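You operate a simulated robot arm through the tools that you are given. There is no shell and no other tool. Be economical: measure what you need, move in short steps, check, and stop when the job is done.

You are at the controls of a simulated robot arm. One attempt, no reset.

Task
Run the coil test at 2500 rpm, then switch the board off.
Fine: On the middle yellow board. Main switch and key on, rpm dial on its mark, one press of the blue button. Wait for SPARK GOOD. Key and main switch off at the end.

It is judged by the outcome, as a careful person would: the job done as asked, and still so three seconds after it is handed in. It fails if anything else is knocked over, pushed out of place, dropped, spilled or broken.

Robot
A 6-joint arm with a two-finger gripper, on a carriage that runs on a rail from [-88, 1080] to [102, -1252] (x, y) and turns from -186 to 147 degrees about z. Base frame: it is fixed where the carriage stands at the start and does not move with it; the origin is on the floor, on the carriage's upright axis, x ahead of it, y to its left, z up. Readings come in mm, degrees, newtons and seconds.
Its first joint turns from -166.0 to 166.0 degrees. Places, roughly: black ignition key [900, -300, 1100]; black relay [4250, -750, 1000]; black rpm dial [800, -400, 900]; blue coils button [800, -300, 900]; blue fuse [4000, -250, 1000]; board display [900, -100, 1300]; orange slide lock [800, 200, 1300]; red main switch [700, -500, 900]; yellow injectors button [800, -200, 900]. Payload 5 kg.
The tool frame sits at the grasp point between the pads (the TCP): z along the fingers, y along the line on which they close. The tips reach 30 mm beyond it. The gripper opens to 176 mm. The gripper's body begins 153 mm behind the TCP.
Orientation is told as [roll, pitch, yaw] about the base's x, y, z axes, in that order, counted from this pose: with the fingers straight down and closing along the base's y, the tool's x points along the base's -x, its y along +y and its z along -z.

Tools
- The arm moves only by the tool send_rows. Its argument "motion" is a list that holds one entry, the list of rows, each a list of 7 numbers: the shift along the tool's x, y, z in units of 30 mm (1.0 is 30 mm), then the turn, a rotation vector about the tool's x, y, z in units of 8 degrees (1.0 is 8 degrees), then the finger opening in mm, from 0 to 176. In form: [[[tx, ty, tz, wx, wy, wz, fingers], ...]]. A call has 1 to 20 rows; each row shifts and turns the commanded pose from where the row before left it, along the tool's axes as they then stand. A call with a number of a shift or a turn outside -1 to 1 is refused whole. A row lasts 0.2 s, in which the tool goes at most 50 mm and 8.6 degrees; a call with a longer step from one row to the next is refused whole, and so is a gripper value outside its range. A pose out of reach is approached as far as the arm can. The call stops where the force on the tool passes 40 N (or 10 N more than at its start, if that is more) or the arm is blocked; 0.2 s more then pass. Each finger halts on what it meets, pressing with about 31 N; the grip force reading is that of the motor and also rises with nothing between the fingers. The clock runs only during rows and for 0.2 s after the last one: add rows that do not move to give the fingers time. It gives the time, the measured TCP pose, the force on the tool (base axes), the opening and the grip force at its end, in the units of the frame above (readings bear some noise), with the torque about the TCP (base axes, N m) and any sound that the robot's microphone picked up, and new pictures: "views" is both (left out), scene, wrist or none.
- Cameras (640 x 400 px; columns grow to the right, rows downward): "scene" is now at [59.6, 169.4, 1613.2]; the picture's right is [-0.46, -0.89, 0.00], its down [-0.41, 0.21, -0.89] and it looks along [0.79, -0.41, -0.46] (base axes); focal length 292 px, centre (320, 200). "wrist" rides on the gripper at [67, -9, -183] in the tool frame; the picture's right is [0.14, 0.99, 0.00], its down [-0.92, 0.13, -0.36] and it looks along [-0.36, 0.05, 0.93] (tool axes); focal length 251 px, centre (320, 200). There is no depth. A picture from a camera that has moved, and an enlarged one, comes with that camera's place and axes in the base frame and with its lens.
- slide_trunk(by): slides the trunk up (or, below 0, down) by that many mm; the arm and the scene camera ride with it, the base frame stays. It gives what a move gives, with no picture.
- drive_base(legs): drives the robot by 1 to 6 legs, each [ahead, left, turn to the left] in mm, mm and degrees, along the robot's own axes; the way and the turn of a leg run together, so that a leg with both is an arc; at most 1500 mm and 180 degrees a leg. The arm and the cameras ride along, it lands a little off, and it stops where it bumps. It keeps to its track: a leg is cut to what the track allows. It gives what a move gives, and a new picture of the scene camera.
- aim_head(pan, tilt): turns the head with the scene camera to pan (to the left, within 120 degrees either way) and tilt (down, from -29 to 69), counted from straight ahead of the robot. It gives what a move gives, and a new picture of the scene camera.
- zoom(camera, box): a new picture of the part [left, top, right, bottom] of that camera's present view, enlarged. It takes no simulated time.
- job_done(): hands the job in; it is judged then, once.

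Go step by step. Nothing tells you exact positions but the pictures and the camera data: compare them with the known pose of the tool, close in by small moves and look again before you grip or let go. The budget is 120 turns and 260 pictures, counting those below and the enlarged ones. Unless the task says otherwise, let go and move clear before handing in, and close with one line.

The tools are called after "Emit:" as name(argument=value, ...) on one line, values as JSON. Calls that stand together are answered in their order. send_rows: Moves the arm, as the interface text tells. Its arguments: {"type":"object","properties":{"motion":{"type":"array","items":{"type":"array","items":{"type":"array","items":{"type":"number"}}}},"views":{"type":"string","enum":["both","scene","wrist","none"]}},"required":["motion"]} The other tools are called the same way: slide_trunk (by) slides the trunk up or down; drive_base (legs) drives the base; aim_head (pan, tilt) turns the head that bears the scene camera; zoom (camera, box) takes an enlarged picture of a part of a camera's view; job_done () hands the job in.

At the start:

```text
time: 0.0
ee_pos: [602.7, -378.5, 1274.1]
ee_rot: [0.0, 0.1, 0.0]
force: [-0.3, 0.1, -0.4]
ft_torque: [0.03, -0.01, 0.01]
finger_gap: 176.3
gripper_force: 0.1
trunk travel left (down, up): [-150.0, 200.0]
robot x, y, heading: [0.6, 0.3, -0.0]
head pan, tilt: [-27.3, 27.3]
```

scene: 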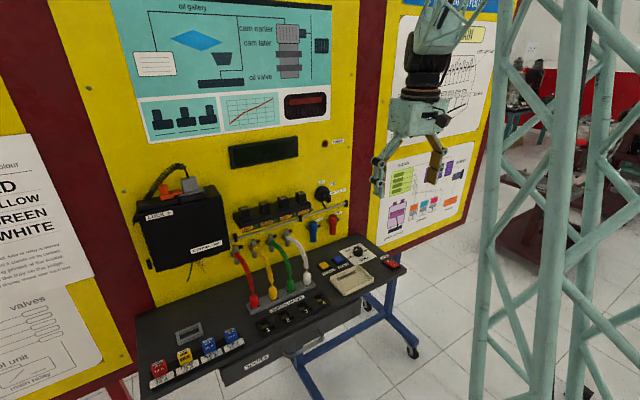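
wrist: 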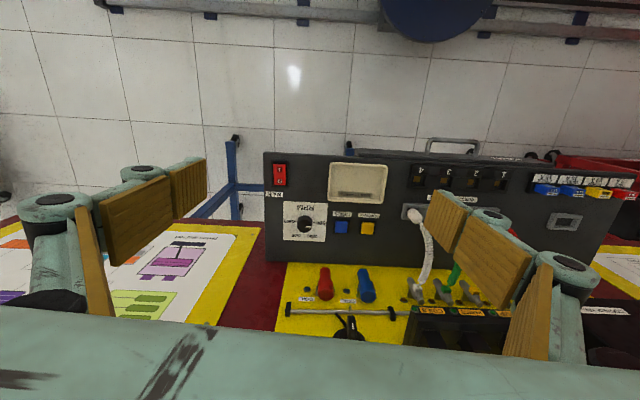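

I see the middle yellow board with its shelf: the main switch, dial, and buttons are at the right end of the shelf, and the key is on the board above. I'll zoom in for details.

Emit:
zoom(camera="scene", box=[300, 170, 420, 300])

Emit:
zoom(camera="wrist", box=[260, 140, 420, 350])

Emit:
zoom(camera="wrist", box=[260, 150, 400, 250])

```text
3.08 times, centred on (360, 235) of scene
camera zoom: at [59.6, 169.4, 1613.2], right [-0.46, -0.89, 0.0], down [-0.41, 0.21, -0.89], along [0.79, -0.41, -0.46], focal length 900 px, centre (197, 92)
```

zoom: 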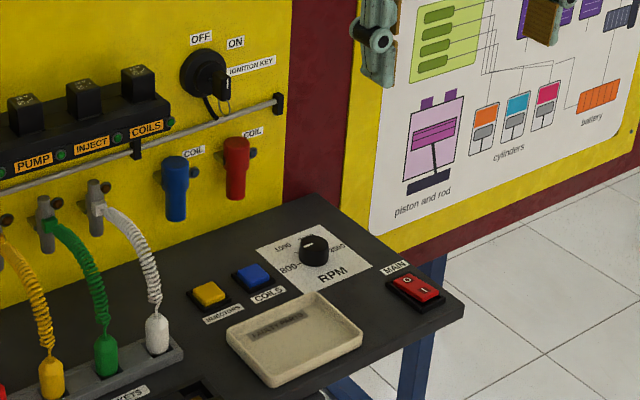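

```text
1.90 times, centred on (340, 245) of wrist
camera zoom: at [537.5, -387.7, 1458.0], right [-0.14, 0.99, 0.0], down [0.92, 0.13, 0.36], along [0.36, 0.05, -0.93], focal length 479 px, centre (282, 114)
```

zoom: 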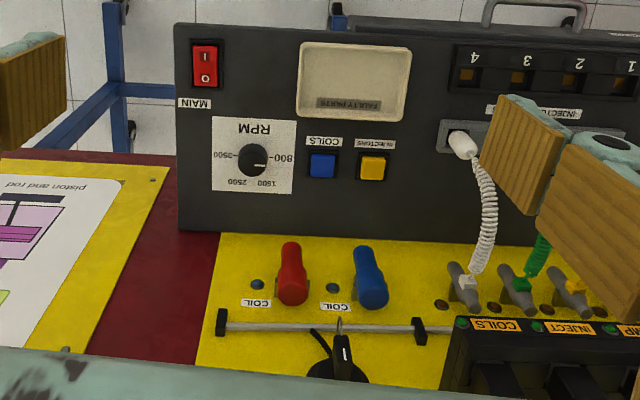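

```text
4.00 times, centred on (330, 200) of wrist
camera zoom: at [537.5, -387.7, 1458.0], right [-0.14, 0.99, 0.0], down [0.92, 0.13, 0.36], along [0.36, 0.05, -0.93], focal length 1006 px, centre (280, 200)
```

zoom: 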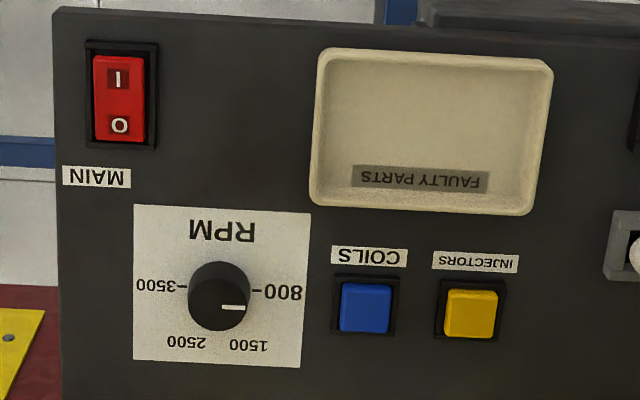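

The picture data puts the main switch near [706,-460,893], the dial near [812,-388,910] and the blue button near [817,-295,895]. The key is near [889,-290,1131]. Next I'll move above the main switch, fingers still open, for a clear look.

Emit:
send_rows(motion=[[[-0.345, -0.272, 0.947, 0, 0, 0, 176], [-0.345, -0.272, 0.947, 0, 0, 0, 176], [-0.345, -0.272, 0.947, 0, 0, 0, 176], [-0.345, -0.272, 0.947, 0, 0, 0, 176], [-0.345, -0.272, 0.947, 0, 0, 0, 176], [-0.345, -0.272, 0.947, 0, 0, 0, 176], [-0.345, -0.272, 0.947, 0, 0, 0, 176], [-0.345, -0.272, 0.947, 0, 0, 0, 176], [-0.345, -0.272, 0.947, 0, 0, 0, 176], [-0.345, -0.272, 0.5, 0, 0, 0, 176], [0, 0, 0, 0, 0, 0, 176]]])

```text
time: 2.4
ee_pos: [704.5, -460.2, 1005.5]
ee_rot: [0.0, 0.0, 0.0]
force: [-0.2, 0.0, -0.5]
ft_torque: [0.01, 0.03, 0.03]
finger_gap: 176.0
gripper_force: 0.1
trunk travel left (down, up): [-150.0, 200.0]
robot x, y, heading: [2.0, 0.3, 0.1]
head pan, tilt: [-27.3, 27.3]
camera scene: at [60.0, 169.3, 1613.2], right [-0.46, -0.89, 0.0], down [-0.41, 0.21, -0.89], along [0.79, -0.41, -0.46], focal length 292 px, centre (320, 200)
camera wrist: at [639.6, -469.3, 1188.2], right [-0.14, 0.99, 0.0], down [0.92, 0.13, 0.36], along [0.36, 0.05, -0.93], focal length 251 px, centre (320, 200)
```

scene: 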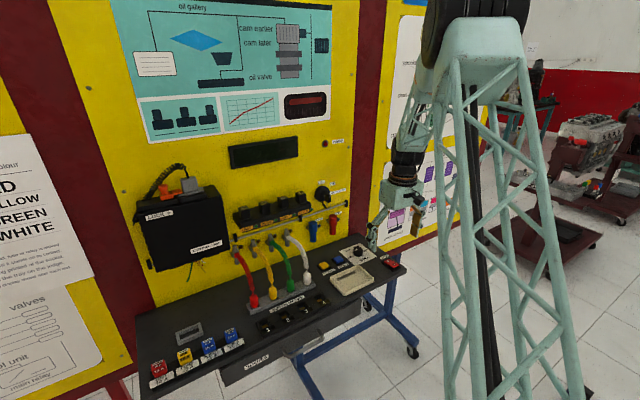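
wrist: 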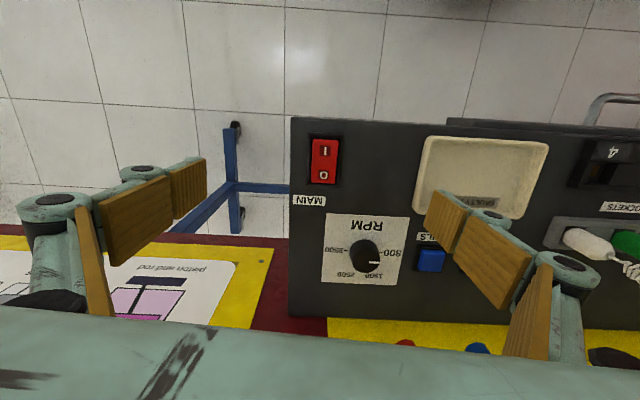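

I'm now above the switch. I'll zoom in to measure the switch and dial.

Emit:
zoom(camera="wrist", box=[290, 120, 450, 290])

Emit:
zoom(camera="scene", box=[320, 235, 410, 295])

```text
2.35 times, centred on (370, 205) of wrist
camera zoom: at [639.6, -469.3, 1188.2], right [-0.14, 0.99, 0.0], down [0.92, 0.13, 0.36], along [0.36, 0.05, -0.93], focal length 592 px, centre (202, 188)
```

zoom: 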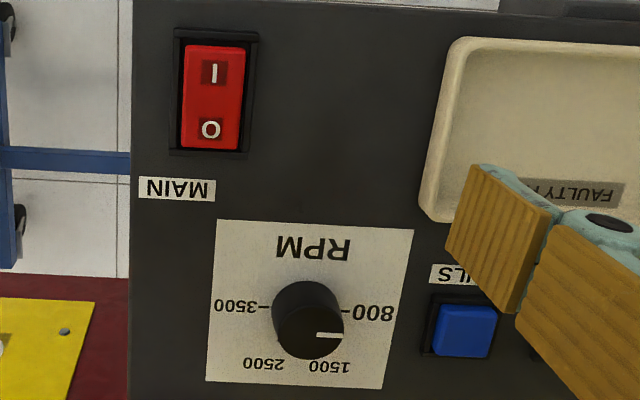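

```text
6.67 times, centred on (365, 265) of scene
camera zoom: at [60.0, 169.3, 1613.2], right [-0.46, -0.89, 0.0], down [-0.41, 0.21, -0.89], along [0.79, -0.41, -0.46], focal length 1950 px, centre (20, -233)
```

zoom: 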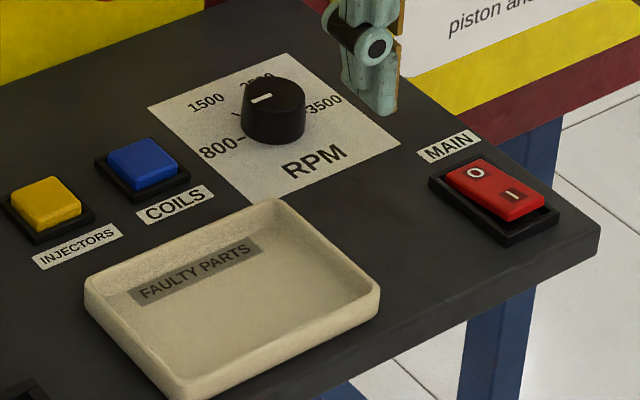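

The rocker sits near [702,-456,~905] with its I half toward me (x≈685). I'll close the fingers, lean the tool 24° so one tip edge leads, and stop just above the I half.

Emit:
send_rows(motion=[[[0.3, 0.06, 0, 0, 0, 0, 0], [0.317, 0.06, 0, 0, 0, 0, 0], [0, 0, 0, 0, -1, 0, 0], [0, 0, 0, 0, -1, 0, 0], [0, 0, 0, 0, -1, 0, 0], [0, 0, 0, 0, 0, 0, 0], [0, 0, 0, 0, 0, 0, 0], [0.27, 0, 0.609, 0, 0, 0, 0], [0.27, 0, 0.609, 0, 0, 0, 0], [0, 0, 0, 0, 0, 0, 0]]])

Emit:
zoom(camera="scene", box=[340, 220, 430, 280])

```text
time: 4.6
ee_pos: [686.3, -456.6, 962.0]
ee_rot: [-0.1, -24.0, -0.1]
force: [0.9, 0.0, -1.4]
ft_torque: [0.0, 0.04, -0.01]
finger_gap: 0.0
gripper_force: 30.7
trunk travel left (down, up): [-150.0, 200.0]
robot x, y, heading: [0.6, 3.0, 0.1]
head pan, tilt: [-27.3, 27.3]
camera scene: at [60.2, 169.1, 1613.2], right [-0.46, -0.89, 0.0], down [-0.41, 0.21, -0.89], along [0.79, -0.41, -0.46], focal length 292 px, centre (320, 200)
camera wrist: at [552.6, -467.0, 1103.2], right [-0.13, 0.99, -0.06], down [0.7, 0.13, 0.71], along [0.71, 0.05, -0.71], focal length 251 px, centre (320, 200)
```

scene: 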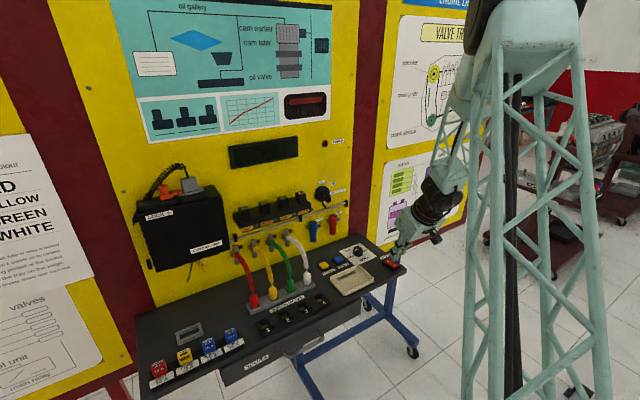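
wrist: 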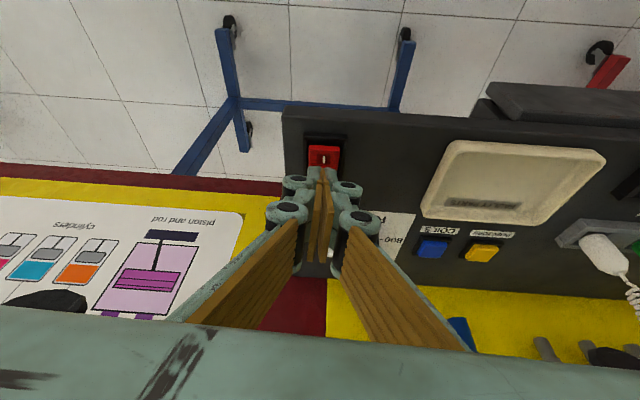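

```text
6.67 times, centred on (385, 250) of scene
camera zoom: at [60.2, 169.1, 1613.2], right [-0.46, -0.89, 0.0], down [-0.41, 0.21, -0.89], along [0.79, -0.41, -0.46], focal length 1950 px, centre (-113, -133)
```

zoom: 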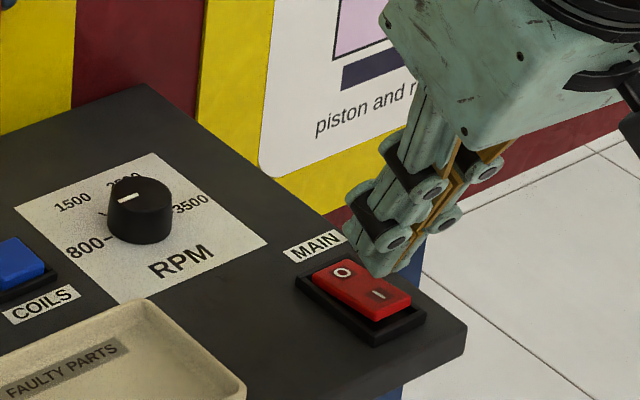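

The tip edge lines up over the I half. I'll come straight down in small steps until it clicks.

Emit:
send_rows(motion=[[[0.054, 0, 0.122, 0, 0, 0, 0], [0.054, 0, 0.122, 0, 0, 0, 0], [0.054, 0, 0.122, 0, 0, 0, 0], [0.027, 0, 0.061, 0, 0, 0, 0], [0.027, 0, 0.061, 0, 0, 0, 0], [0.027, 0, 0.061, 0, 0, 0, 0], [0.027, 0, 0.061, 0, 0, 0, 0], [0.027, 0, 0.061, 0, 0, 0, 0], [0.027, 0, 0.061, 0, 0, 0, 0]]], views="wrist")

Emit:
zoom(camera="scene", box=[340, 220, 430, 280])

```text
time: 6.6
ee_pos: [687.3, -457.3, 942.6]
ee_rot: [-0.1, -24.2, 0.0]
force: [-2.2, 0.9, 19.4]
ft_torque: [0.07, 0.16, 0.02]
finger_gap: 6.2
gripper_force: 44.8
trunk travel left (down, up): [-150.0, 200.0]
robot x, y, heading: [6.1, -1.6, -0.0]
head pan, tilt: [-27.3, 27.3]
camera wrist: at [553.1, -466.3, 1082.1], right [-0.13, 0.99, -0.06], down [0.69, 0.13, 0.71], along [0.71, 0.05, -0.7], focal length 251 px, centre (320, 200)
```

wrist: 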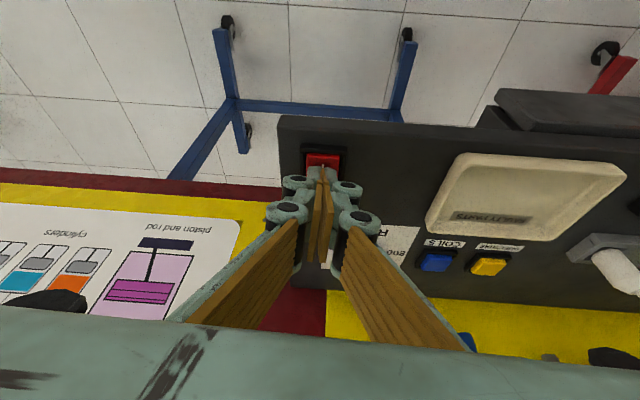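

```text
6.67 times, centred on (385, 250) of scene
camera zoom: at [58.7, 170.0, 1613.4], right [-0.46, -0.89, 0.0], down [-0.41, 0.21, -0.89], along [0.79, -0.41, -0.46], focal length 1950 px, centre (-113, -133)
```

zoom: 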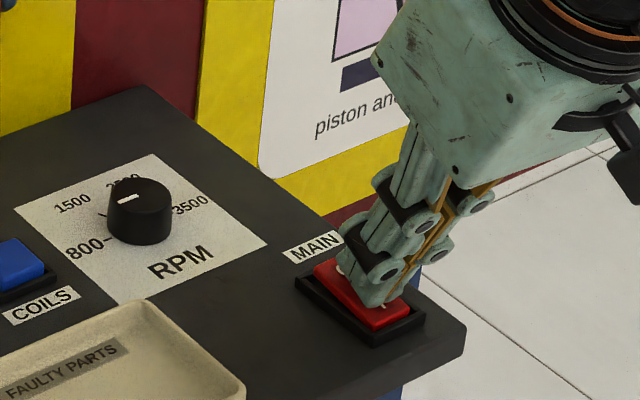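

It is touching at about 909 mm with 19 N and has not clicked yet, so I'll press further.

Emit:
send_rows(motion=[[[0.027, 0, 0.061, 0, 0, 0, 0], [0.027, 0, 0.061, 0, 0, 0, 0], [0.027, 0, 0.061, 0, 0, 0, 0], [0.027, 0, 0.061, 0, 0, 0, 0], [0.027, 0, 0.061, 0, 0, 0, 0]]], views="none")

Emit:
zoom(camera="scene", box=[340, 220, 430, 280])

```text
time: 7.1
ee_pos: [686.8, -457.2, 942.5]
ee_rot: [-0.1, -24.3, 0.0]
force: [-12.1, 5.0, 22.6]
ft_torque: [0.19, 0.47, -0.01]
finger_gap: 5.9
gripper_force: 44.9
trunk travel left (down, up): [-150.0, 200.0]
robot x, y, heading: [2.3, 2.5, 0.2]
head pan, tilt: [-27.3, 27.3]
stopped in row 2: the force on the tool passed its limit at 44 N (the readings are from after the stop); the commanded pose is now the measured one
```

```text
6.67 times, centred on (385, 250) of scene
camera zoom: at [58.1, 170.5, 1613.1], right [-0.46, -0.89, 0.0], down [-0.41, 0.21, -0.89], along [0.79, -0.41, -0.46], focal length 1950 px, centre (-113, -133)
```

zoom: 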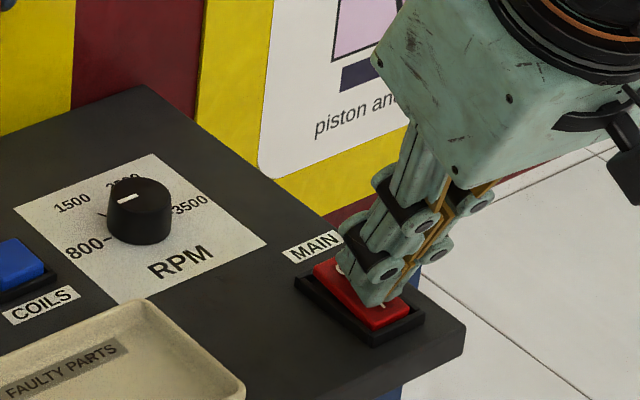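

Force has hit its limit, so the rocker may already be over. I'll lift off and look at the switch.

Emit:
send_rows(motion=[[[-0.2, 0, -0.45, 0, 0, 0, 0], [-0.2, 0, -0.45, 0, 0, 0, 0], [-0.2, 0, -0.45, 0, 0, 0, 0], [0, 0, 0, 0, 0, 0, 0]]], views="none")

Emit:
zoom(camera="scene", box=[340, 220, 430, 280])

Emit:
zoom(camera="scene", box=[220, 110, 360, 210])

```text
time: 8.1
ee_pos: [689.5, -458.4, 984.3]
ee_rot: [-0.1, -24.2, 0.1]
force: [-1.2, -0.4, 1.0]
ft_torque: [-0.04, -0.04, -0.03]
finger_gap: 0.0
gripper_force: 45.0
trunk travel left (down, up): [-150.0, 200.0]
robot x, y, heading: [1.2, -1.3, 0.1]
head pan, tilt: [-27.3, 27.3]
```

```text
6.67 times, centred on (385, 250) of scene
camera zoom: at [59.4, 169.6, 1613.2], right [-0.46, -0.89, 0.0], down [-0.41, 0.21, -0.89], along [0.79, -0.41, -0.46], focal length 1950 px, centre (-113, -133)
```

zoom: 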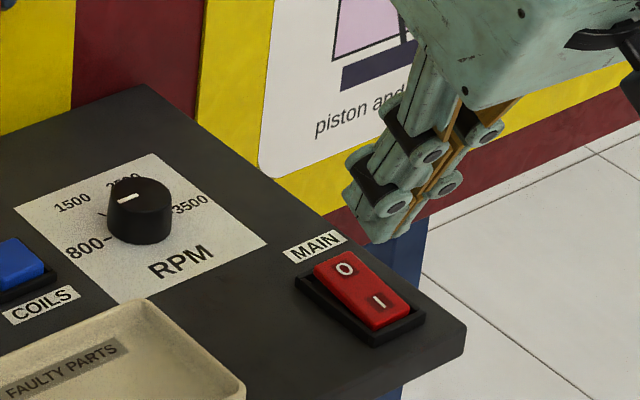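

```text
4.00 times, centred on (290, 160) of scene
camera zoom: at [59.4, 169.6, 1613.2], right [-0.46, -0.89, 0.0], down [-0.41, 0.21, -0.89], along [0.79, -0.41, -0.46], focal length 1170 px, centre (440, 360)
```

zoom: 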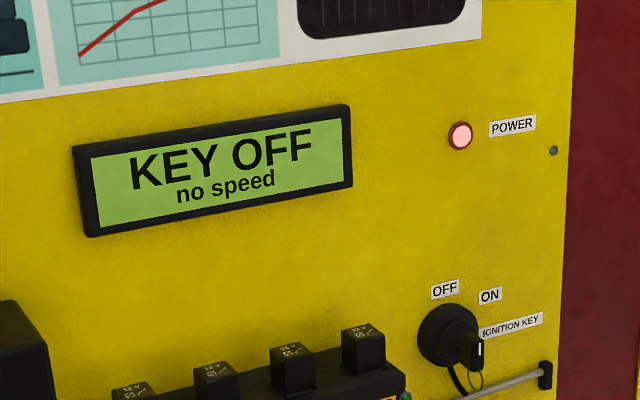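

The power lamp is lit and the display reads KEY OFF, so the switch is on. The key is next, and I'll look at it closely.

Emit:
zoom(camera="scene", box=[308, 170, 353, 215])

```text
8.89 times, centred on (330, 192) of scene
camera zoom: at [59.4, 169.6, 1613.2], right [-0.46, -0.89, 0.0], down [-0.41, 0.21, -0.89], along [0.79, -0.41, -0.46], focal length 2599 px, centre (227, 267)
```

zoom: 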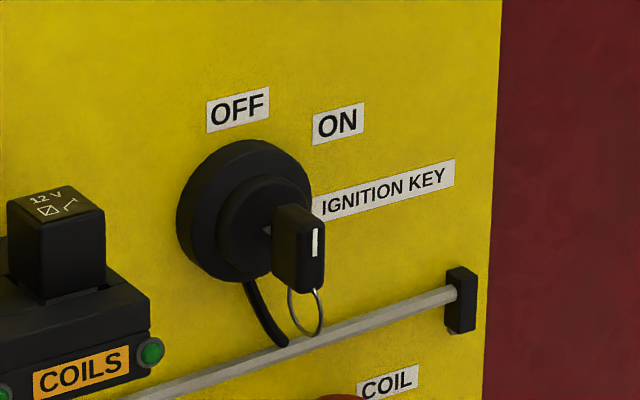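

The key's bow stands vertical, pointing OFF, near [871,-288,1143], and ON is about 50° clockwise. I'll back off, turn the tool to point squarely at the board (yaw ≈4.7°), and look from a standoff.

Emit:
send_rows(motion=[[[-0.119, 0.7, -0.677, 0, 0, 0, 50], [-0.119, 0.7, -0.677, 0, 0, 0, 50], [-0.119, 0.7, -0.677, 0, 0, 0, 50], [-0.119, 0.7, -0.677, 0, 0, 0, 50], [-0.119, 0.7, -0.677, 0, 0, 0, 50], [-0.119, 0.7, -0.677, 0, 0, 0, 50], [-0.119, 0.7, -0.677, 0, 0, 0, 50], [-0.119, 0.7, -0.677, 0, 0, 0, 50], [0, 0, 0, 0, -1, 0, 50], [0, 0, 0, 0, -1, 0, 50], [0, 0, 0, 0, -1, 0, 50], [0, 0, 0, 0, -1, 0, 50], [0, 0, 0, 0, -1, 0, 50], [0, 0, 0, 0, -1, 0, 50], [0, 0, 0, 0, -1, 0, 50], [0, 0, 0, 0, -1, 0, 50], [0, 0, 0, 0, -0.23, 0, 50], [0, 0, 0, -0.59, 0, 0, 50], [0, 0, 0, 0, 0, 0, 50], [0, 0, 0, 0, 0, 0, 50]]])

```text
time: 12.3
ee_pos: [655.8, -312.9, 1268.9]
ee_rot: [39.4, -86.2, -34.5]
force: [0.4, 0.0, 0.0]
ft_torque: [0.01, -0.04, 0.02]
finger_gap: 50.0
gripper_force: 0.2
out of reach, approached as far as the arm can: row 13, 14, 15, 16, 17
trunk travel left (down, up): [-150.0, 200.0]
robot x, y, heading: [0.4, 1.5, -0.2]
head pan, tilt: [-27.3, 27.3]
camera scene: at [59.6, 169.4, 1613.2], right [-0.46, -0.89, 0.0], down [-0.41, 0.21, -0.89], along [0.79, -0.41, -0.46], focal length 292 px, centre (320, 200)
camera wrist: at [471.7, -335.5, 1210.8], right [-0.09, 0.99, -0.1], down [-0.32, 0.06, 0.94], along [0.94, 0.12, 0.31], focal length 251 px, centre (320, 200)
```

scene: 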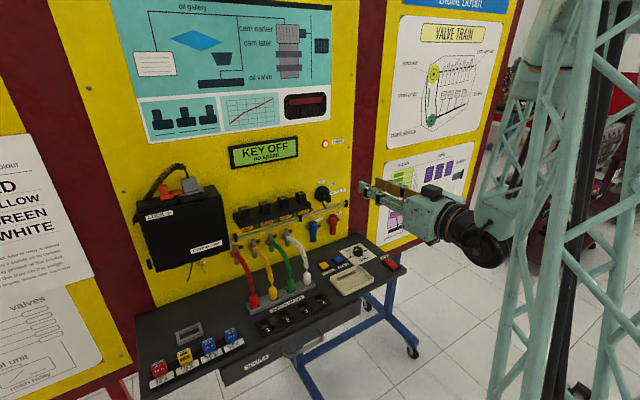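
wrist: 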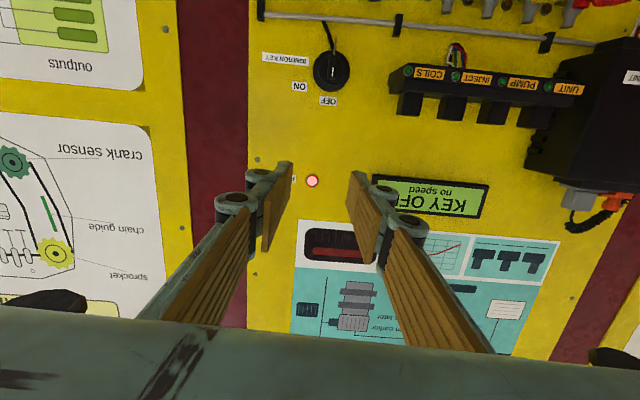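

The arm could not keep that exact pose, but this view shows the key head-on (upside down). I'll zoom to locate it.

Emit:
zoom(camera="wrist", box=[260, 10, 420, 110])

```text
4.00 times, centred on (340, 60) of wrist
camera zoom: at [471.7, -335.5, 1210.8], right [-0.09, 0.99, -0.1], down [-0.32, 0.06, 0.94], along [0.94, 0.12, 0.31], focal length 1006 px, centre (240, 760)
```

zoom: 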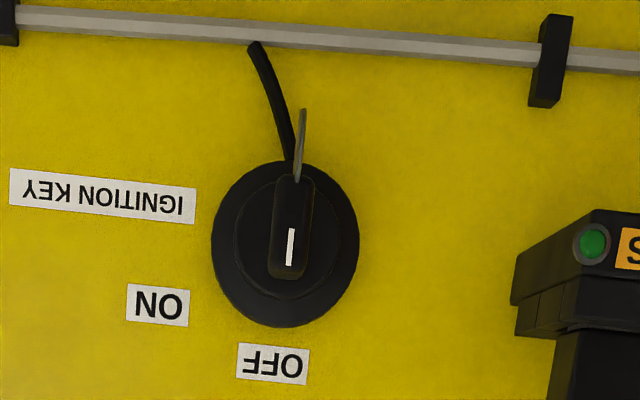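

The key's bow front checks out at about [871,-287,1142], and ON is about 59° clockwise of OFF. I'll send a null row to see which pose the arm is really holding.

Emit:
send_rows(motion=[[[-0.1, 0, 0.3, 0, 0, 0, 50], [0, 0, 0, 0, 0, 0, 50], [0, 0, 0, 0, 0, 0, 50]]], views="none")

```text
time: 13.1
ee_pos: [664.9, -312.2, 1269.8]
ee_rot: [39.2, -86.3, -34.3]
force: [-0.6, -0.1, 0.0]
ft_torque: [-0.01, 0.0, 0.03]
finger_gap: 50.0
gripper_force: 0.0
trunk travel left (down, up): [-150.0, 200.0]
robot x, y, heading: [-2.1, 0.5, 0.3]
head pan, tilt: [-27.3, 27.3]
```

The commanded pose equals the measured one. I'll move to a standoff about 80 mm in front of the key and level the tool.

Emit:
send_rows(motion=[[[0.677, 0.067, 0.572, 0, 0, 0, 50], [0.677, 0.067, 0.572, 0, 0, 0, 50], [0.677, 0.067, 0.572, 0, 0, 0, 50], [0.677, 0.067, 0.572, 0, 0, 0, 50], [0.677, 0.067, 0.572, 0, 0, 0, 50], [0.677, 0.067, 0.572, 0, 0, 0, 50], [0, 0, 0, 0, -0.36, 0, 50], [0, 0, 0, 0, 0, -0.29, 50], [0, 0, 0, 0, 0, 0, 50], [0, 0, 0, 0, 0, 0, 50]]])

```text
time: 15.3
ee_pos: [785.9, -315.2, 1191.1]
ee_rot: [84.3, -86.9, -79.3]
force: [-0.8, 0.1, -0.1]
ft_torque: [0.01, 0.04, 0.02]
finger_gap: 50.1
gripper_force: 0.1
out of reach, approached as far as the arm can: row 2, 3, 4, 5, 6, 7, 8
trunk travel left (down, up): [-150.0, 200.0]
robot x, y, heading: [-0.7, 1.5, -0.1]
head pan, tilt: [-27.3, 27.3]
camera scene: at [59.5, 169.4, 1613.2], right [-0.46, -0.89, 0.0], down [-0.41, 0.21, -0.89], along [0.79, -0.41, -0.46], focal length 292 px, centre (320, 200)
camera wrist: at [604.6, -337.3, 1125.5], right [-0.09, 0.99, -0.09], down [-0.36, 0.05, 0.93], along [0.93, 0.11, 0.36], focal length 251 px, centre (320, 200)
```

scene: 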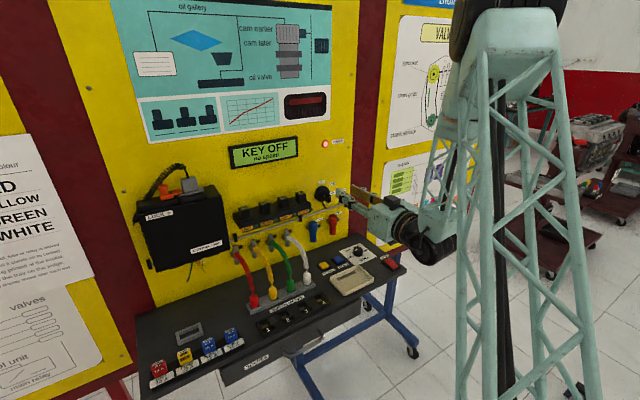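
wrist: 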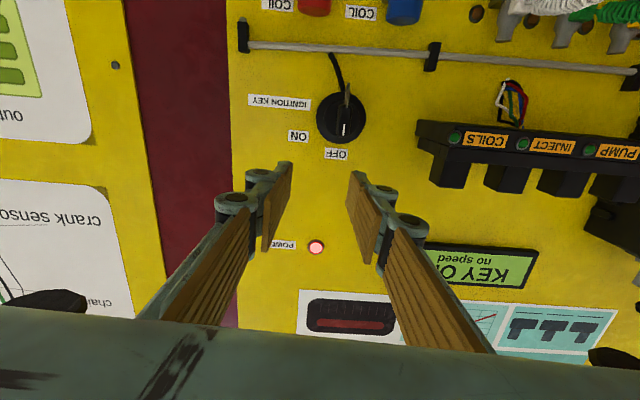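

The pose is at the arm's limit because the shoulder sits high. I'll lower the trunk 100 mm for better horizontal reach.

Emit:
slide_trunk(by=-100)

```text
time: 16.6
ee_pos: [785.7, -314.6, 1092.0]
ee_rot: [84.4, -87.0, -79.3]
force: [0.1, -0.3, -0.1]
ft_torque: [0.05, 0.06, 0.0]
finger_gap: 50.0
gripper_force: 0.0
trunk travel left (down, up): [-50.0, 300.0]
robot x, y, heading: [-0.9, -0.2, 0.1]
head pan, tilt: [-27.3, 27.3]
```

Next I'll move to the pre-grasp spot in front of the key and correct the roll.

Emit:
send_rows(motion=[[[-0.555, 0.248, 0.172, 0, 0, 0, 50], [-0.555, 0.248, 0.172, 0, 0, 0, 50], [-0.555, 0.248, 0.172, 0, 0, 0, 50], [0, 0, 0, 0, 0, -0.37, 50], [0, 0, 0, 0, 0, 0, 50]]])

Emit:
zoom(camera="wrist", box=[240, 100, 400, 200])

```text
time: 17.8
ee_pos: [800.7, -294.3, 1142.2]
ee_rot: [-4.8, -89.7, 10.0]
force: [-0.5, -0.6, 0.5]
ft_torque: [-0.03, 0.04, 0.0]
finger_gap: 50.0
gripper_force: 0.1
trunk travel left (down, up): [-50.0, 300.0]
robot x, y, heading: [-1.7, -1.2, 0.1]
head pan, tilt: [-27.3, 27.3]
camera scene: at [59.5, 169.5, 1513.2], right [-0.46, -0.89, 0.0], down [-0.41, 0.21, -0.89], along [0.79, -0.41, -0.46], focal length 292 px, centre (320, 200)
camera wrist: at [619.9, -319.7, 1076.8], right [-0.09, 0.99, -0.14], down [-0.37, 0.1, 0.93], along [0.93, 0.13, 0.35], focal length 251 px, centre (320, 200)
```

scene: 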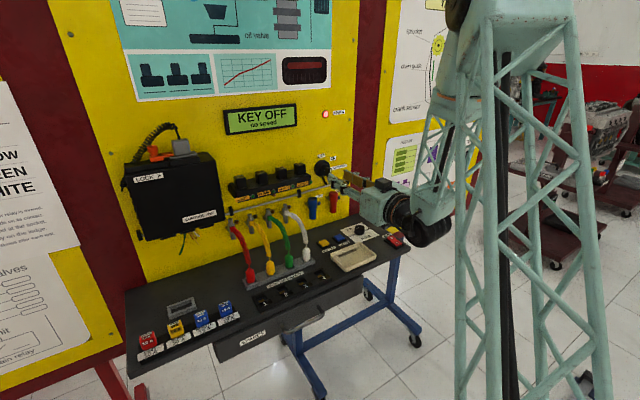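
wrist: 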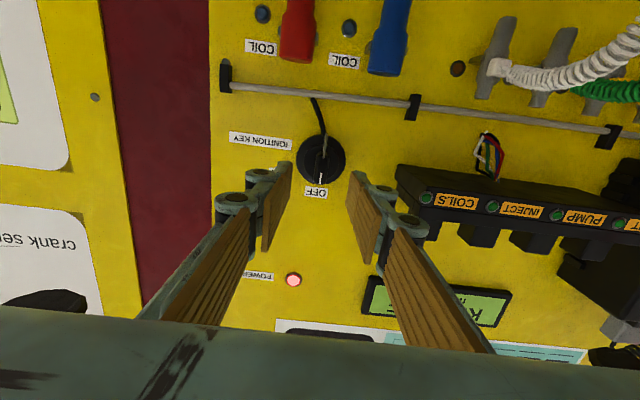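

```text
4.00 times, centred on (320, 150) of wrist
camera zoom: at [619.9, -319.7, 1076.8], right [-0.09, 0.99, -0.14], down [-0.37, 0.1, 0.93], along [0.93, 0.13, 0.35], focal length 1006 px, centre (320, 400)
```

zoom: 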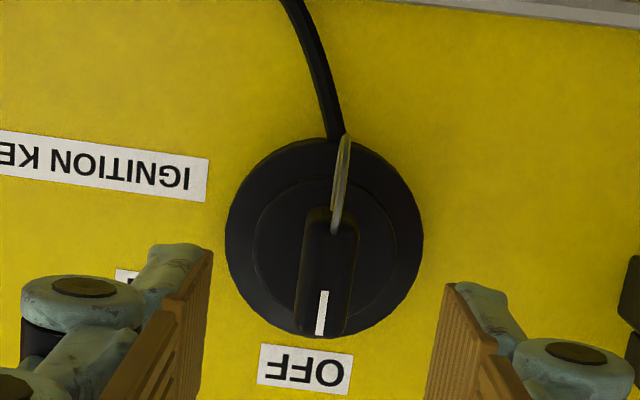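

The key is centred to within about 3 mm. I'll approach about 45 mm along the tool axis and look.

Emit:
send_rows(motion=[[[0.1, 0.04, 0.3, 0, 0, 0, 44], [0, 0, 0.3, 0, 0, 0, 40], [0, 0, 0.3, 0, 0, 0, 40], [0, 0, 0.3, 0, 0, 0, 40], [0, 0, 0.3, 0, 0, 0, 40], [0, 0, 0, 0, 0, 0, 40]]], views="none")

Emit:
zoom(camera="wrist", box=[240, 130, 400, 230])

Emit:
zoom(camera="scene", box=[290, 140, 380, 200])

```text
time: 19.2
ee_pos: [845.0, -287.5, 1140.6]
ee_rot: [0.0, -89.6, 5.0]
force: [0.2, -0.7, -0.1]
ft_torque: [-0.01, -0.02, -0.01]
finger_gap: 40.1
gripper_force: 0.1
trunk travel left (down, up): [-50.0, 300.0]
robot x, y, heading: [-1.0, 0.5, 0.1]
head pan, tilt: [-27.3, 27.3]
```

```text
4.00 times, centred on (320, 180) of wrist
camera zoom: at [663.1, -314.3, 1074.1], right [-0.09, 0.99, -0.14], down [-0.37, 0.1, 0.93], along [0.93, 0.13, 0.35], focal length 1006 px, centre (320, 280)
```

zoom: 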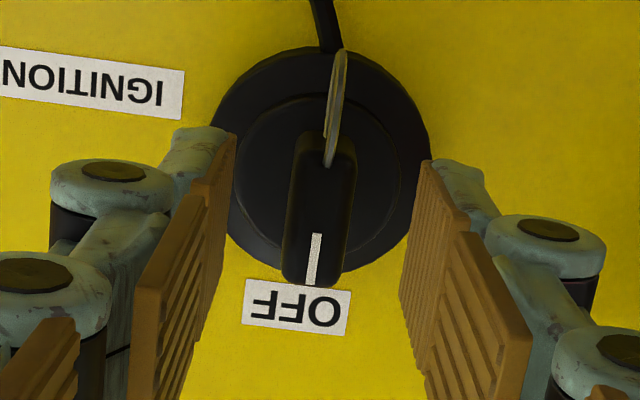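

```text
6.67 times, centred on (335, 170) of scene
camera zoom: at [59.7, 169.4, 1513.2], right [-0.46, -0.89, 0.0], down [-0.41, 0.21, -0.89], along [0.79, -0.41, -0.46], focal length 1950 px, centre (220, 400)
```

zoom: 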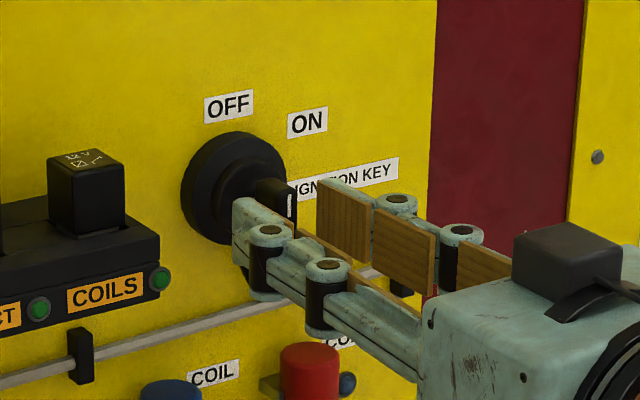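

The tips are just around the bow. I'll go 8 mm further and grip.

Emit:
send_rows(motion=[[[0, 0, 0.09, 0, 0, 0, 40], [0, 0, 0.09, 0, 0, 0, 40], [0, 0, 0.09, 0, 0, 0, 40], [0, 0, 0, 0, 0, 0, 40]]], views="none")

Emit:
zoom(camera="wrist", box=[240, 130, 400, 230])

Emit:
zoom(camera="scene", box=[305, 150, 350, 180])

```text
time: 20.2
ee_pos: [852.0, -287.2, 1137.9]
ee_rot: [-0.5, -89.7, 5.4]
force: [0.4, 0.5, -0.2]
ft_torque: [-0.02, -0.04, -0.03]
finger_gap: 40.2
gripper_force: 0.2
trunk travel left (down, up): [-50.0, 300.0]
robot x, y, heading: [-1.0, 0.6, 0.2]
head pan, tilt: [-27.3, 27.3]
```

```text
4.00 times, centred on (320, 180) of wrist
camera zoom: at [671.1, -313.9, 1073.6], right [-0.09, 0.99, -0.14], down [-0.37, 0.1, 0.93], along [0.93, 0.13, 0.35], focal length 1006 px, centre (320, 280)
```

zoom: 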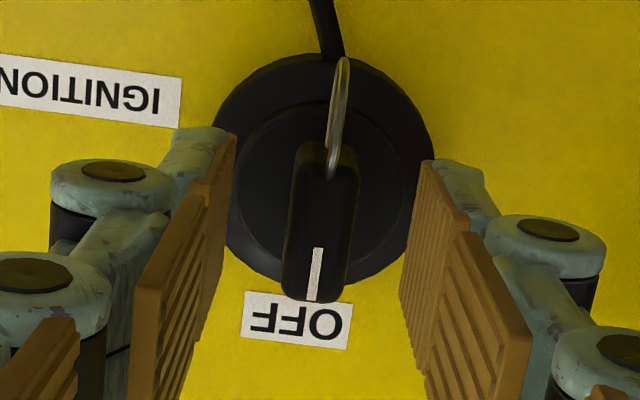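

```text
13.33 times, centred on (328, 165) of scene
camera zoom: at [59.6, 169.4, 1513.2], right [-0.46, -0.89, 0.0], down [-0.41, 0.21, -0.89], along [0.79, -0.41, -0.46], focal length 3899 px, centre (220, 667)
```

zoom: 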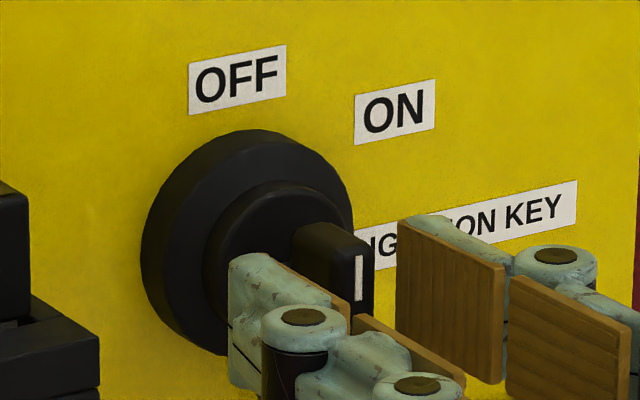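

The overlap is about half the bow's depth. I'll go 5 mm deeper, then close.

Emit:
send_rows(motion=[[[0, 0, 0.085, 0, 0, 0, 40], [0, 0, 0.085, 0, 0, 0, 40], [0, 0, 0, 0, 0, 0, 25], [0, 0, 0, 0, 0, 0, 10], [0, 0, 0, 0, 0, 0, 4], [0, 0, 0, 0, 0, 0, 4]]], views="none")

Emit:
zoom(camera="wrist", box=[240, 130, 400, 230])

```text
time: 21.6
ee_pos: [857.3, -288.5, 1138.3]
ee_rot: [-1.4, -89.7, 6.4]
force: [3.3, -2.5, 0.9]
ft_torque: [-0.01, 0.04, -0.12]
finger_gap: 13.5
gripper_force: 45.1
trunk travel left (down, up): [-50.0, 300.0]
robot x, y, heading: [-0.4, -0.8, -0.1]
head pan, tilt: [-27.3, 27.3]
```

```text
4.00 times, centred on (320, 180) of wrist
camera zoom: at [677.0, -313.3, 1073.5], right [-0.09, 0.99, -0.14], down [-0.37, 0.1, 0.92], along [0.93, 0.13, 0.35], focal length 1006 px, centre (320, 280)
```

zoom: 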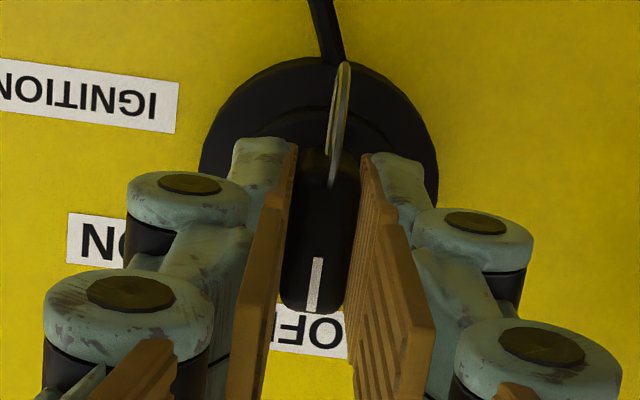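

I have the key gripped at 13.5 mm. I'll turn it clockwise about the tool axis.

Emit:
send_rows(motion=[[[0, 0, 0, 0, 0, 0.6, 4], [0, 0, 0, 0, 0, 0.6, 4], [0, 0, 0, 0, 0, 0.6, 4], [0, 0, 0, 0, 0, 0.6, 4], [0, 0, 0, 0, 0, 0.6, 4], [0, 0, 0, 0, 0, 0.6, 4]]], views="none")

Emit:
zoom(camera="scene", box=[210, 90, 380, 200])

```text
time: 23.0
ee_pos: [857.4, -287.1, 1139.3]
ee_rot: [89.4, -61.2, -84.4]
force: [-1.6, 2.6, 2.3]
ft_torque: [0.02, -0.04, 0.08]
finger_gap: 13.8
gripper_force: 45.7
trunk travel left (down, up): [-50.0, 300.0]
robot x, y, heading: [-3.6, 0.7, 0.0]
head pan, tilt: [-27.3, 27.3]
```

```text
3.64 times, centred on (295, 145) of scene
camera zoom: at [59.4, 169.6, 1513.2], right [-0.46, -0.89, 0.0], down [-0.41, 0.21, -0.89], along [0.79, -0.41, -0.46], focal length 1063 px, centre (411, 400)
```

zoom: 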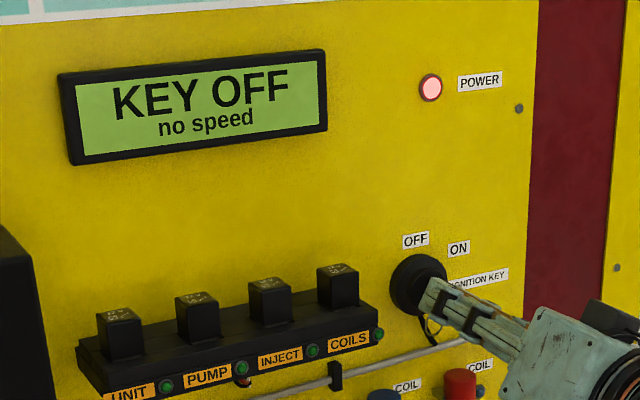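

It has turned 29° smoothly so far. I'll continue to about 58°.

Emit:
send_rows(motion=[[[0, 0, 0, 0, 0, 0.6, 4], [0, 0, 0, 0, 0, 0.6, 4], [0, 0, 0, 0, 0, 0.6, 4], [0, 0, 0, 0, 0, 0.6, 4], [0, 0, 0, 0, 0, 0.6, 4], [0, 0, 0, 0, 0, 0.6, 4]]], views="none")

Emit:
zoom(camera="scene", box=[210, 90, 380, 200])

Emit:
zoom(camera="wrist", box=[240, 130, 400, 230])

```text
time: 24.4
ee_pos: [857.2, -287.6, 1139.9]
ee_rot: [89.7, -32.4, -84.7]
force: [-2.6, 5.7, 6.0]
ft_torque: [0.01, 0.04, 0.45]
finger_gap: 13.2
gripper_force: 45.4
trunk travel left (down, up): [-50.0, 300.0]
robot x, y, heading: [-1.0, 1.1, 0.3]
head pan, tilt: [-27.3, 27.3]
```

```text
3.64 times, centred on (295, 145) of scene
camera zoom: at [59.2, 169.9, 1513.2], right [-0.46, -0.89, 0.0], down [-0.41, 0.21, -0.89], along [0.79, -0.41, -0.46], focal length 1063 px, centre (411, 400)
```

zoom: 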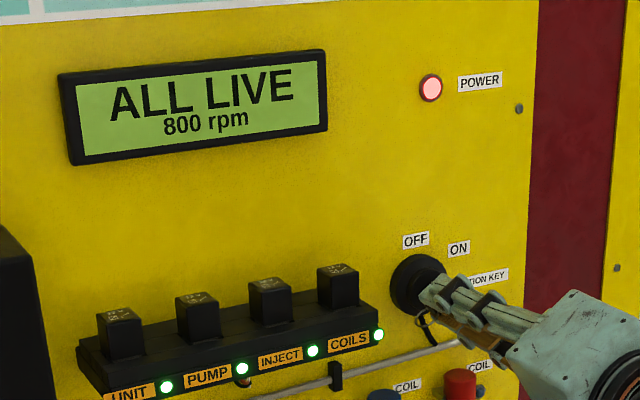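

```text
4.00 times, centred on (320, 180) of wrist
camera zoom: at [671.7, -252.3, 1097.0], right [-0.05, 0.64, 0.76], down [-0.29, -0.74, 0.6], along [0.95, -0.19, 0.23], focal length 1006 px, centre (320, 280)
```

zoom: 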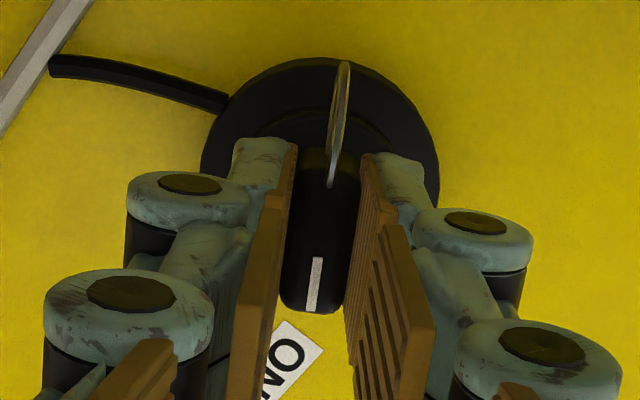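

The display shows ALL LIVE at 800 rpm, so the key is on. I'll open and back straight off.

Emit:
send_rows(motion=[[[0, 0, 0, 0, 0, 0, 20], [0, 0, 0, 0, 0, 0, 30], [0, 0, 0, 0, 0, 0, 40], [0, 0, -0.4, 0, 0, 0, 40], [0, 0, -0.8, 0, 0, 0, 40], [0, 0, -1, 0, 0, 0, 40], [0, 0, -1, 0, 0, 0, 40], [0, 0, 0, 0, 0, 0, 40]]], views="none")

Emit:
zoom(camera="scene", box=[210, 90, 420, 220])

```text
time: 26.2
ee_pos: [761.5, -294.5, 1140.8]
ee_rot: [89.8, -32.4, -84.7]
force: [-0.8, 0.3, 0.0]
ft_torque: [-0.01, 0.03, 0.04]
finger_gap: 39.9
gripper_force: 0.1
trunk travel left (down, up): [-50.0, 300.0]
robot x, y, heading: [1.8, -0.1, 0.0]
head pan, tilt: [-27.3, 27.3]
```

```text
3.05 times, centred on (315, 155) of scene
camera zoom: at [59.2, 169.4, 1513.2], right [-0.46, -0.89, 0.0], down [-0.41, 0.21, -0.89], along [0.79, -0.41, -0.46], focal length 891 px, centre (335, 337)
```

zoom: 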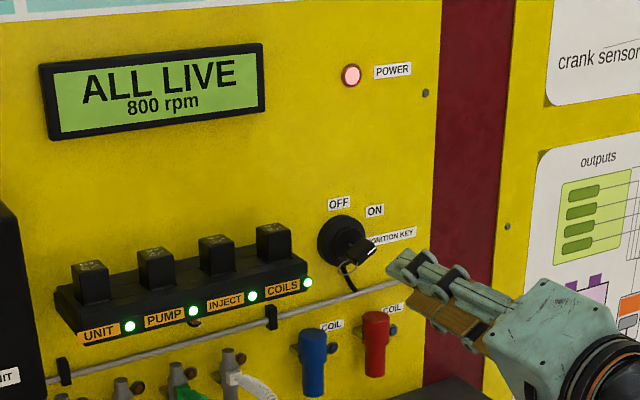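

The key holds ON and the board is live. Next I'll roll the tool back and point it downwards for the rpm dial.

Emit:
send_rows(motion=[[[0, 0, -0.5, 0, 0, -1, 60], [0, 0, -0.5, 0, 0, -1, 60], [0, 0, -0.5, 0, 0, -1, 60], [0, 0, 0, 0, 0, -1, 60], [0, 0, 0, 0, 0, -1, 60], [0, 0, 0, 0, 0, -1, 60], [0, 0, 0, 0, 0, -1, 60], [0, 0, 0, 0, 0, -0.2, 60], [0, 0, 0, 0, 1, 0, 60], [0, 0, 0, 0, 1, 0, 60], [0, 0, 0, 0, 1, 0, 60], [0, 0, 0, 0, 1, 0, 60], [0, 0, 0, 0, 1, 0, 60], [0, 0, 0, 0, 1, 0, 60], [0, 0, 0, 0, 1, 0, 60], [0, 0, 0, 0, 1, 0, 60], [0, 0, 0, 0, 1, 0, 60], [0, 0, 0, 0, 1, 0, 60], [0, 0, 0, 0, 1, 0, 60], [0, 0, 0, 0, 0.2, 0, 60]]], views="wrist")

```text
time: 30.4
ee_pos: [723.2, -309.4, 1153.9]
ee_rot: [0.0, 0.0, 5.1]
force: [1.3, -0.5, -0.9]
ft_torque: [-0.04, 0.13, -0.02]
finger_gap: 59.9
gripper_force: 0.1
out of reach, approached as far as the arm can: row 7, 8
trunk travel left (down, up): [-50.0, 300.0]
robot x, y, heading: [0.6, -0.3, -0.0]
head pan, tilt: [-27.3, 27.3]
camera wrist: at [660.5, -324.2, 1338.1], right [-0.23, 0.97, 0.0], down [0.91, 0.21, 0.36], along [0.35, 0.08, -0.93], focal length 251 px, centre (320, 200)
```

wrist: 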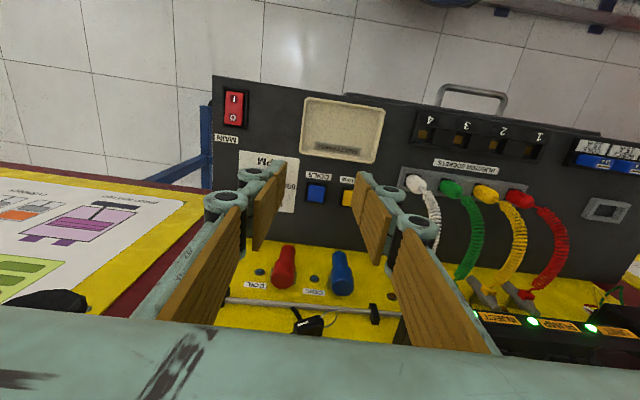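

The tool is vertical again. I'll move over the dial.

Emit:
send_rows(motion=[[[-0.462, -0.59, 0.827, 0, 0, 0, 90], [-0.462, -0.59, 0.827, 0, 0, 0, 90], [-0.462, -0.59, 0.827, 0, 0, 0, 90], [-0.462, -0.59, 0.827, 0, 0, 0, 90], [-0.462, -0.59, 0.827, 0, 0, 0, 90], [0, 0, 0, 0, 0, 0, 90]]], views="wrist")

Emit:
zoom(camera="wrist", box=[240, 140, 400, 240])

```text
time: 31.8
ee_pos: [800.7, -391.7, 1031.5]
ee_rot: [-0.1, 0.1, 5.1]
force: [0.8, -0.4, -1.4]
ft_torque: [0.09, 0.13, 0.01]
finger_gap: 89.9
gripper_force: 0.0
trunk travel left (down, up): [-50.0, 300.0]
robot x, y, heading: [-3.9, 2.3, -0.2]
head pan, tilt: [-27.3, 27.3]
camera wrist: at [736.4, -406.6, 1214.4], right [-0.23, 0.97, 0.0], down [0.91, 0.21, 0.36], along [0.35, 0.08, -0.93], focal length 251 px, centre (320, 200)
```

wrist: 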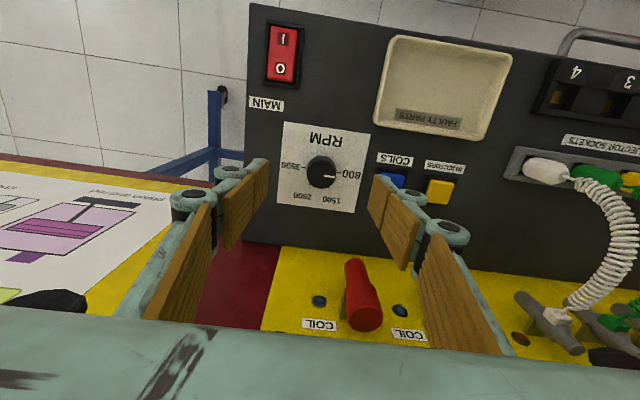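

```text
4.00 times, centred on (320, 190) of wrist
camera zoom: at [736.4, -406.6, 1214.4], right [-0.23, 0.97, 0.0], down [0.91, 0.21, 0.36], along [0.35, 0.08, -0.93], focal length 1006 px, centre (320, 240)
```

zoom: 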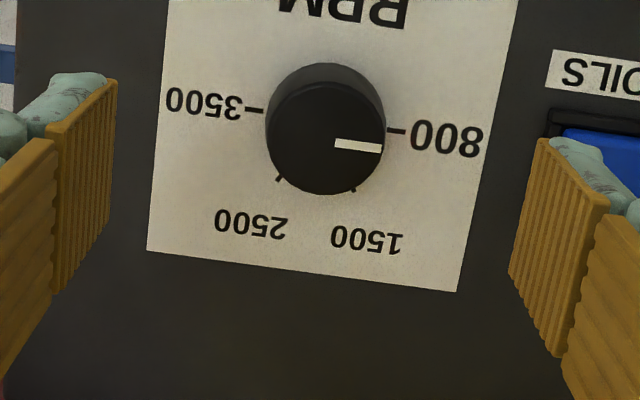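

The marks give a dial axis at [816,-386] with its top at about 916. I need about 120° clockwise, and the gripper body must stay clear of the board, so I'll do it in two 60° bites. First I'll centre over the dial and pre-rotate.

Emit:
send_rows(motion=[[[-0.53, 0.137, 0, 0, 0, 0, 64], [0, 0, 0, 0, 0, -1, 64], [0, 0, 0, 0, 0, -1, 64], [0, 0, 0, 0, 0, -1, 64], [0, 0, 0, 0, 0, -1, 64], [0, 0, 0, 0, 0, -1, 64], [0, 0, 0.8, 0, 0, 0, 64], [0, 0, 0.8, 0, 0, 0, 64], [0, 0, 0.6, 0, 0, 0, 64], [0, 0, 0, 0, 0, 0, 64]]], views="wrist")

Emit:
zoom(camera="wrist", box=[240, 140, 400, 240])

Emit:
zoom(camera="scene", box=[300, 190, 420, 270])

```text
time: 34.0
ee_pos: [815.4, -384.4, 963.7]
ee_rot: [-0.1, -0.1, 45.1]
force: [0.7, 0.2, -0.5]
ft_torque: [0.01, 0.03, -0.01]
finger_gap: 64.3
gripper_force: 0.2
trunk travel left (down, up): [-50.0, 300.0]
robot x, y, heading: [0.4, -0.6, -0.2]
head pan, tilt: [-27.3, 27.3]
camera wrist: at [777.0, -439.0, 1147.2], right [-0.8, 0.6, 0.0], down [0.56, 0.74, 0.36], along [0.22, 0.29, -0.93], focal length 251 px, centre (320, 200)
```

wrist: 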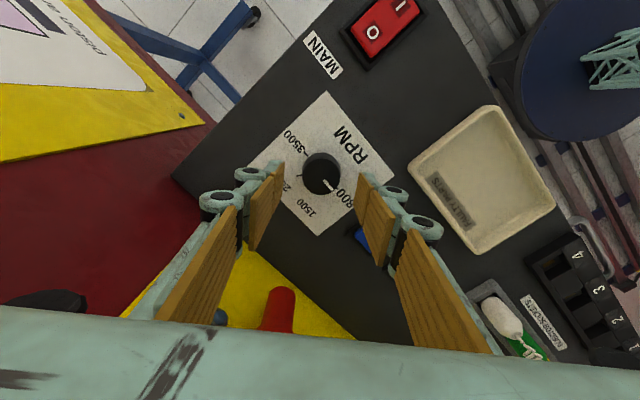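

```text
4.00 times, centred on (320, 190) of wrist
camera zoom: at [777.0, -439.0, 1147.2], right [-0.8, 0.6, 0.0], down [0.56, 0.74, 0.36], along [0.22, 0.29, -0.93], focal length 1006 px, centre (320, 240)
```

zoom: 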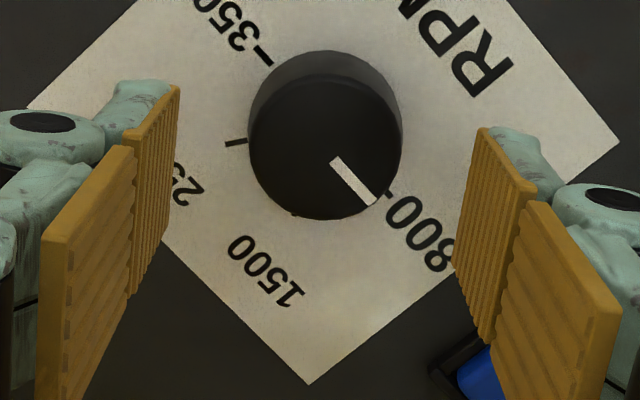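

```text
5.00 times, centred on (360, 230) of scene
camera zoom: at [59.8, 169.4, 1513.2], right [-0.46, -0.89, 0.0], down [-0.41, 0.21, -0.89], along [0.79, -0.41, -0.46], focal length 1462 px, centre (120, 50)
```

zoom: 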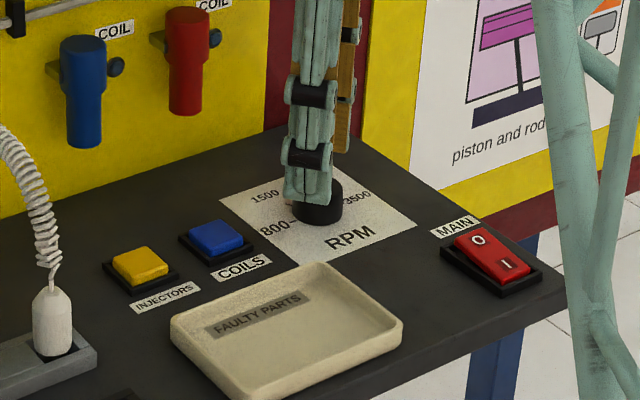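

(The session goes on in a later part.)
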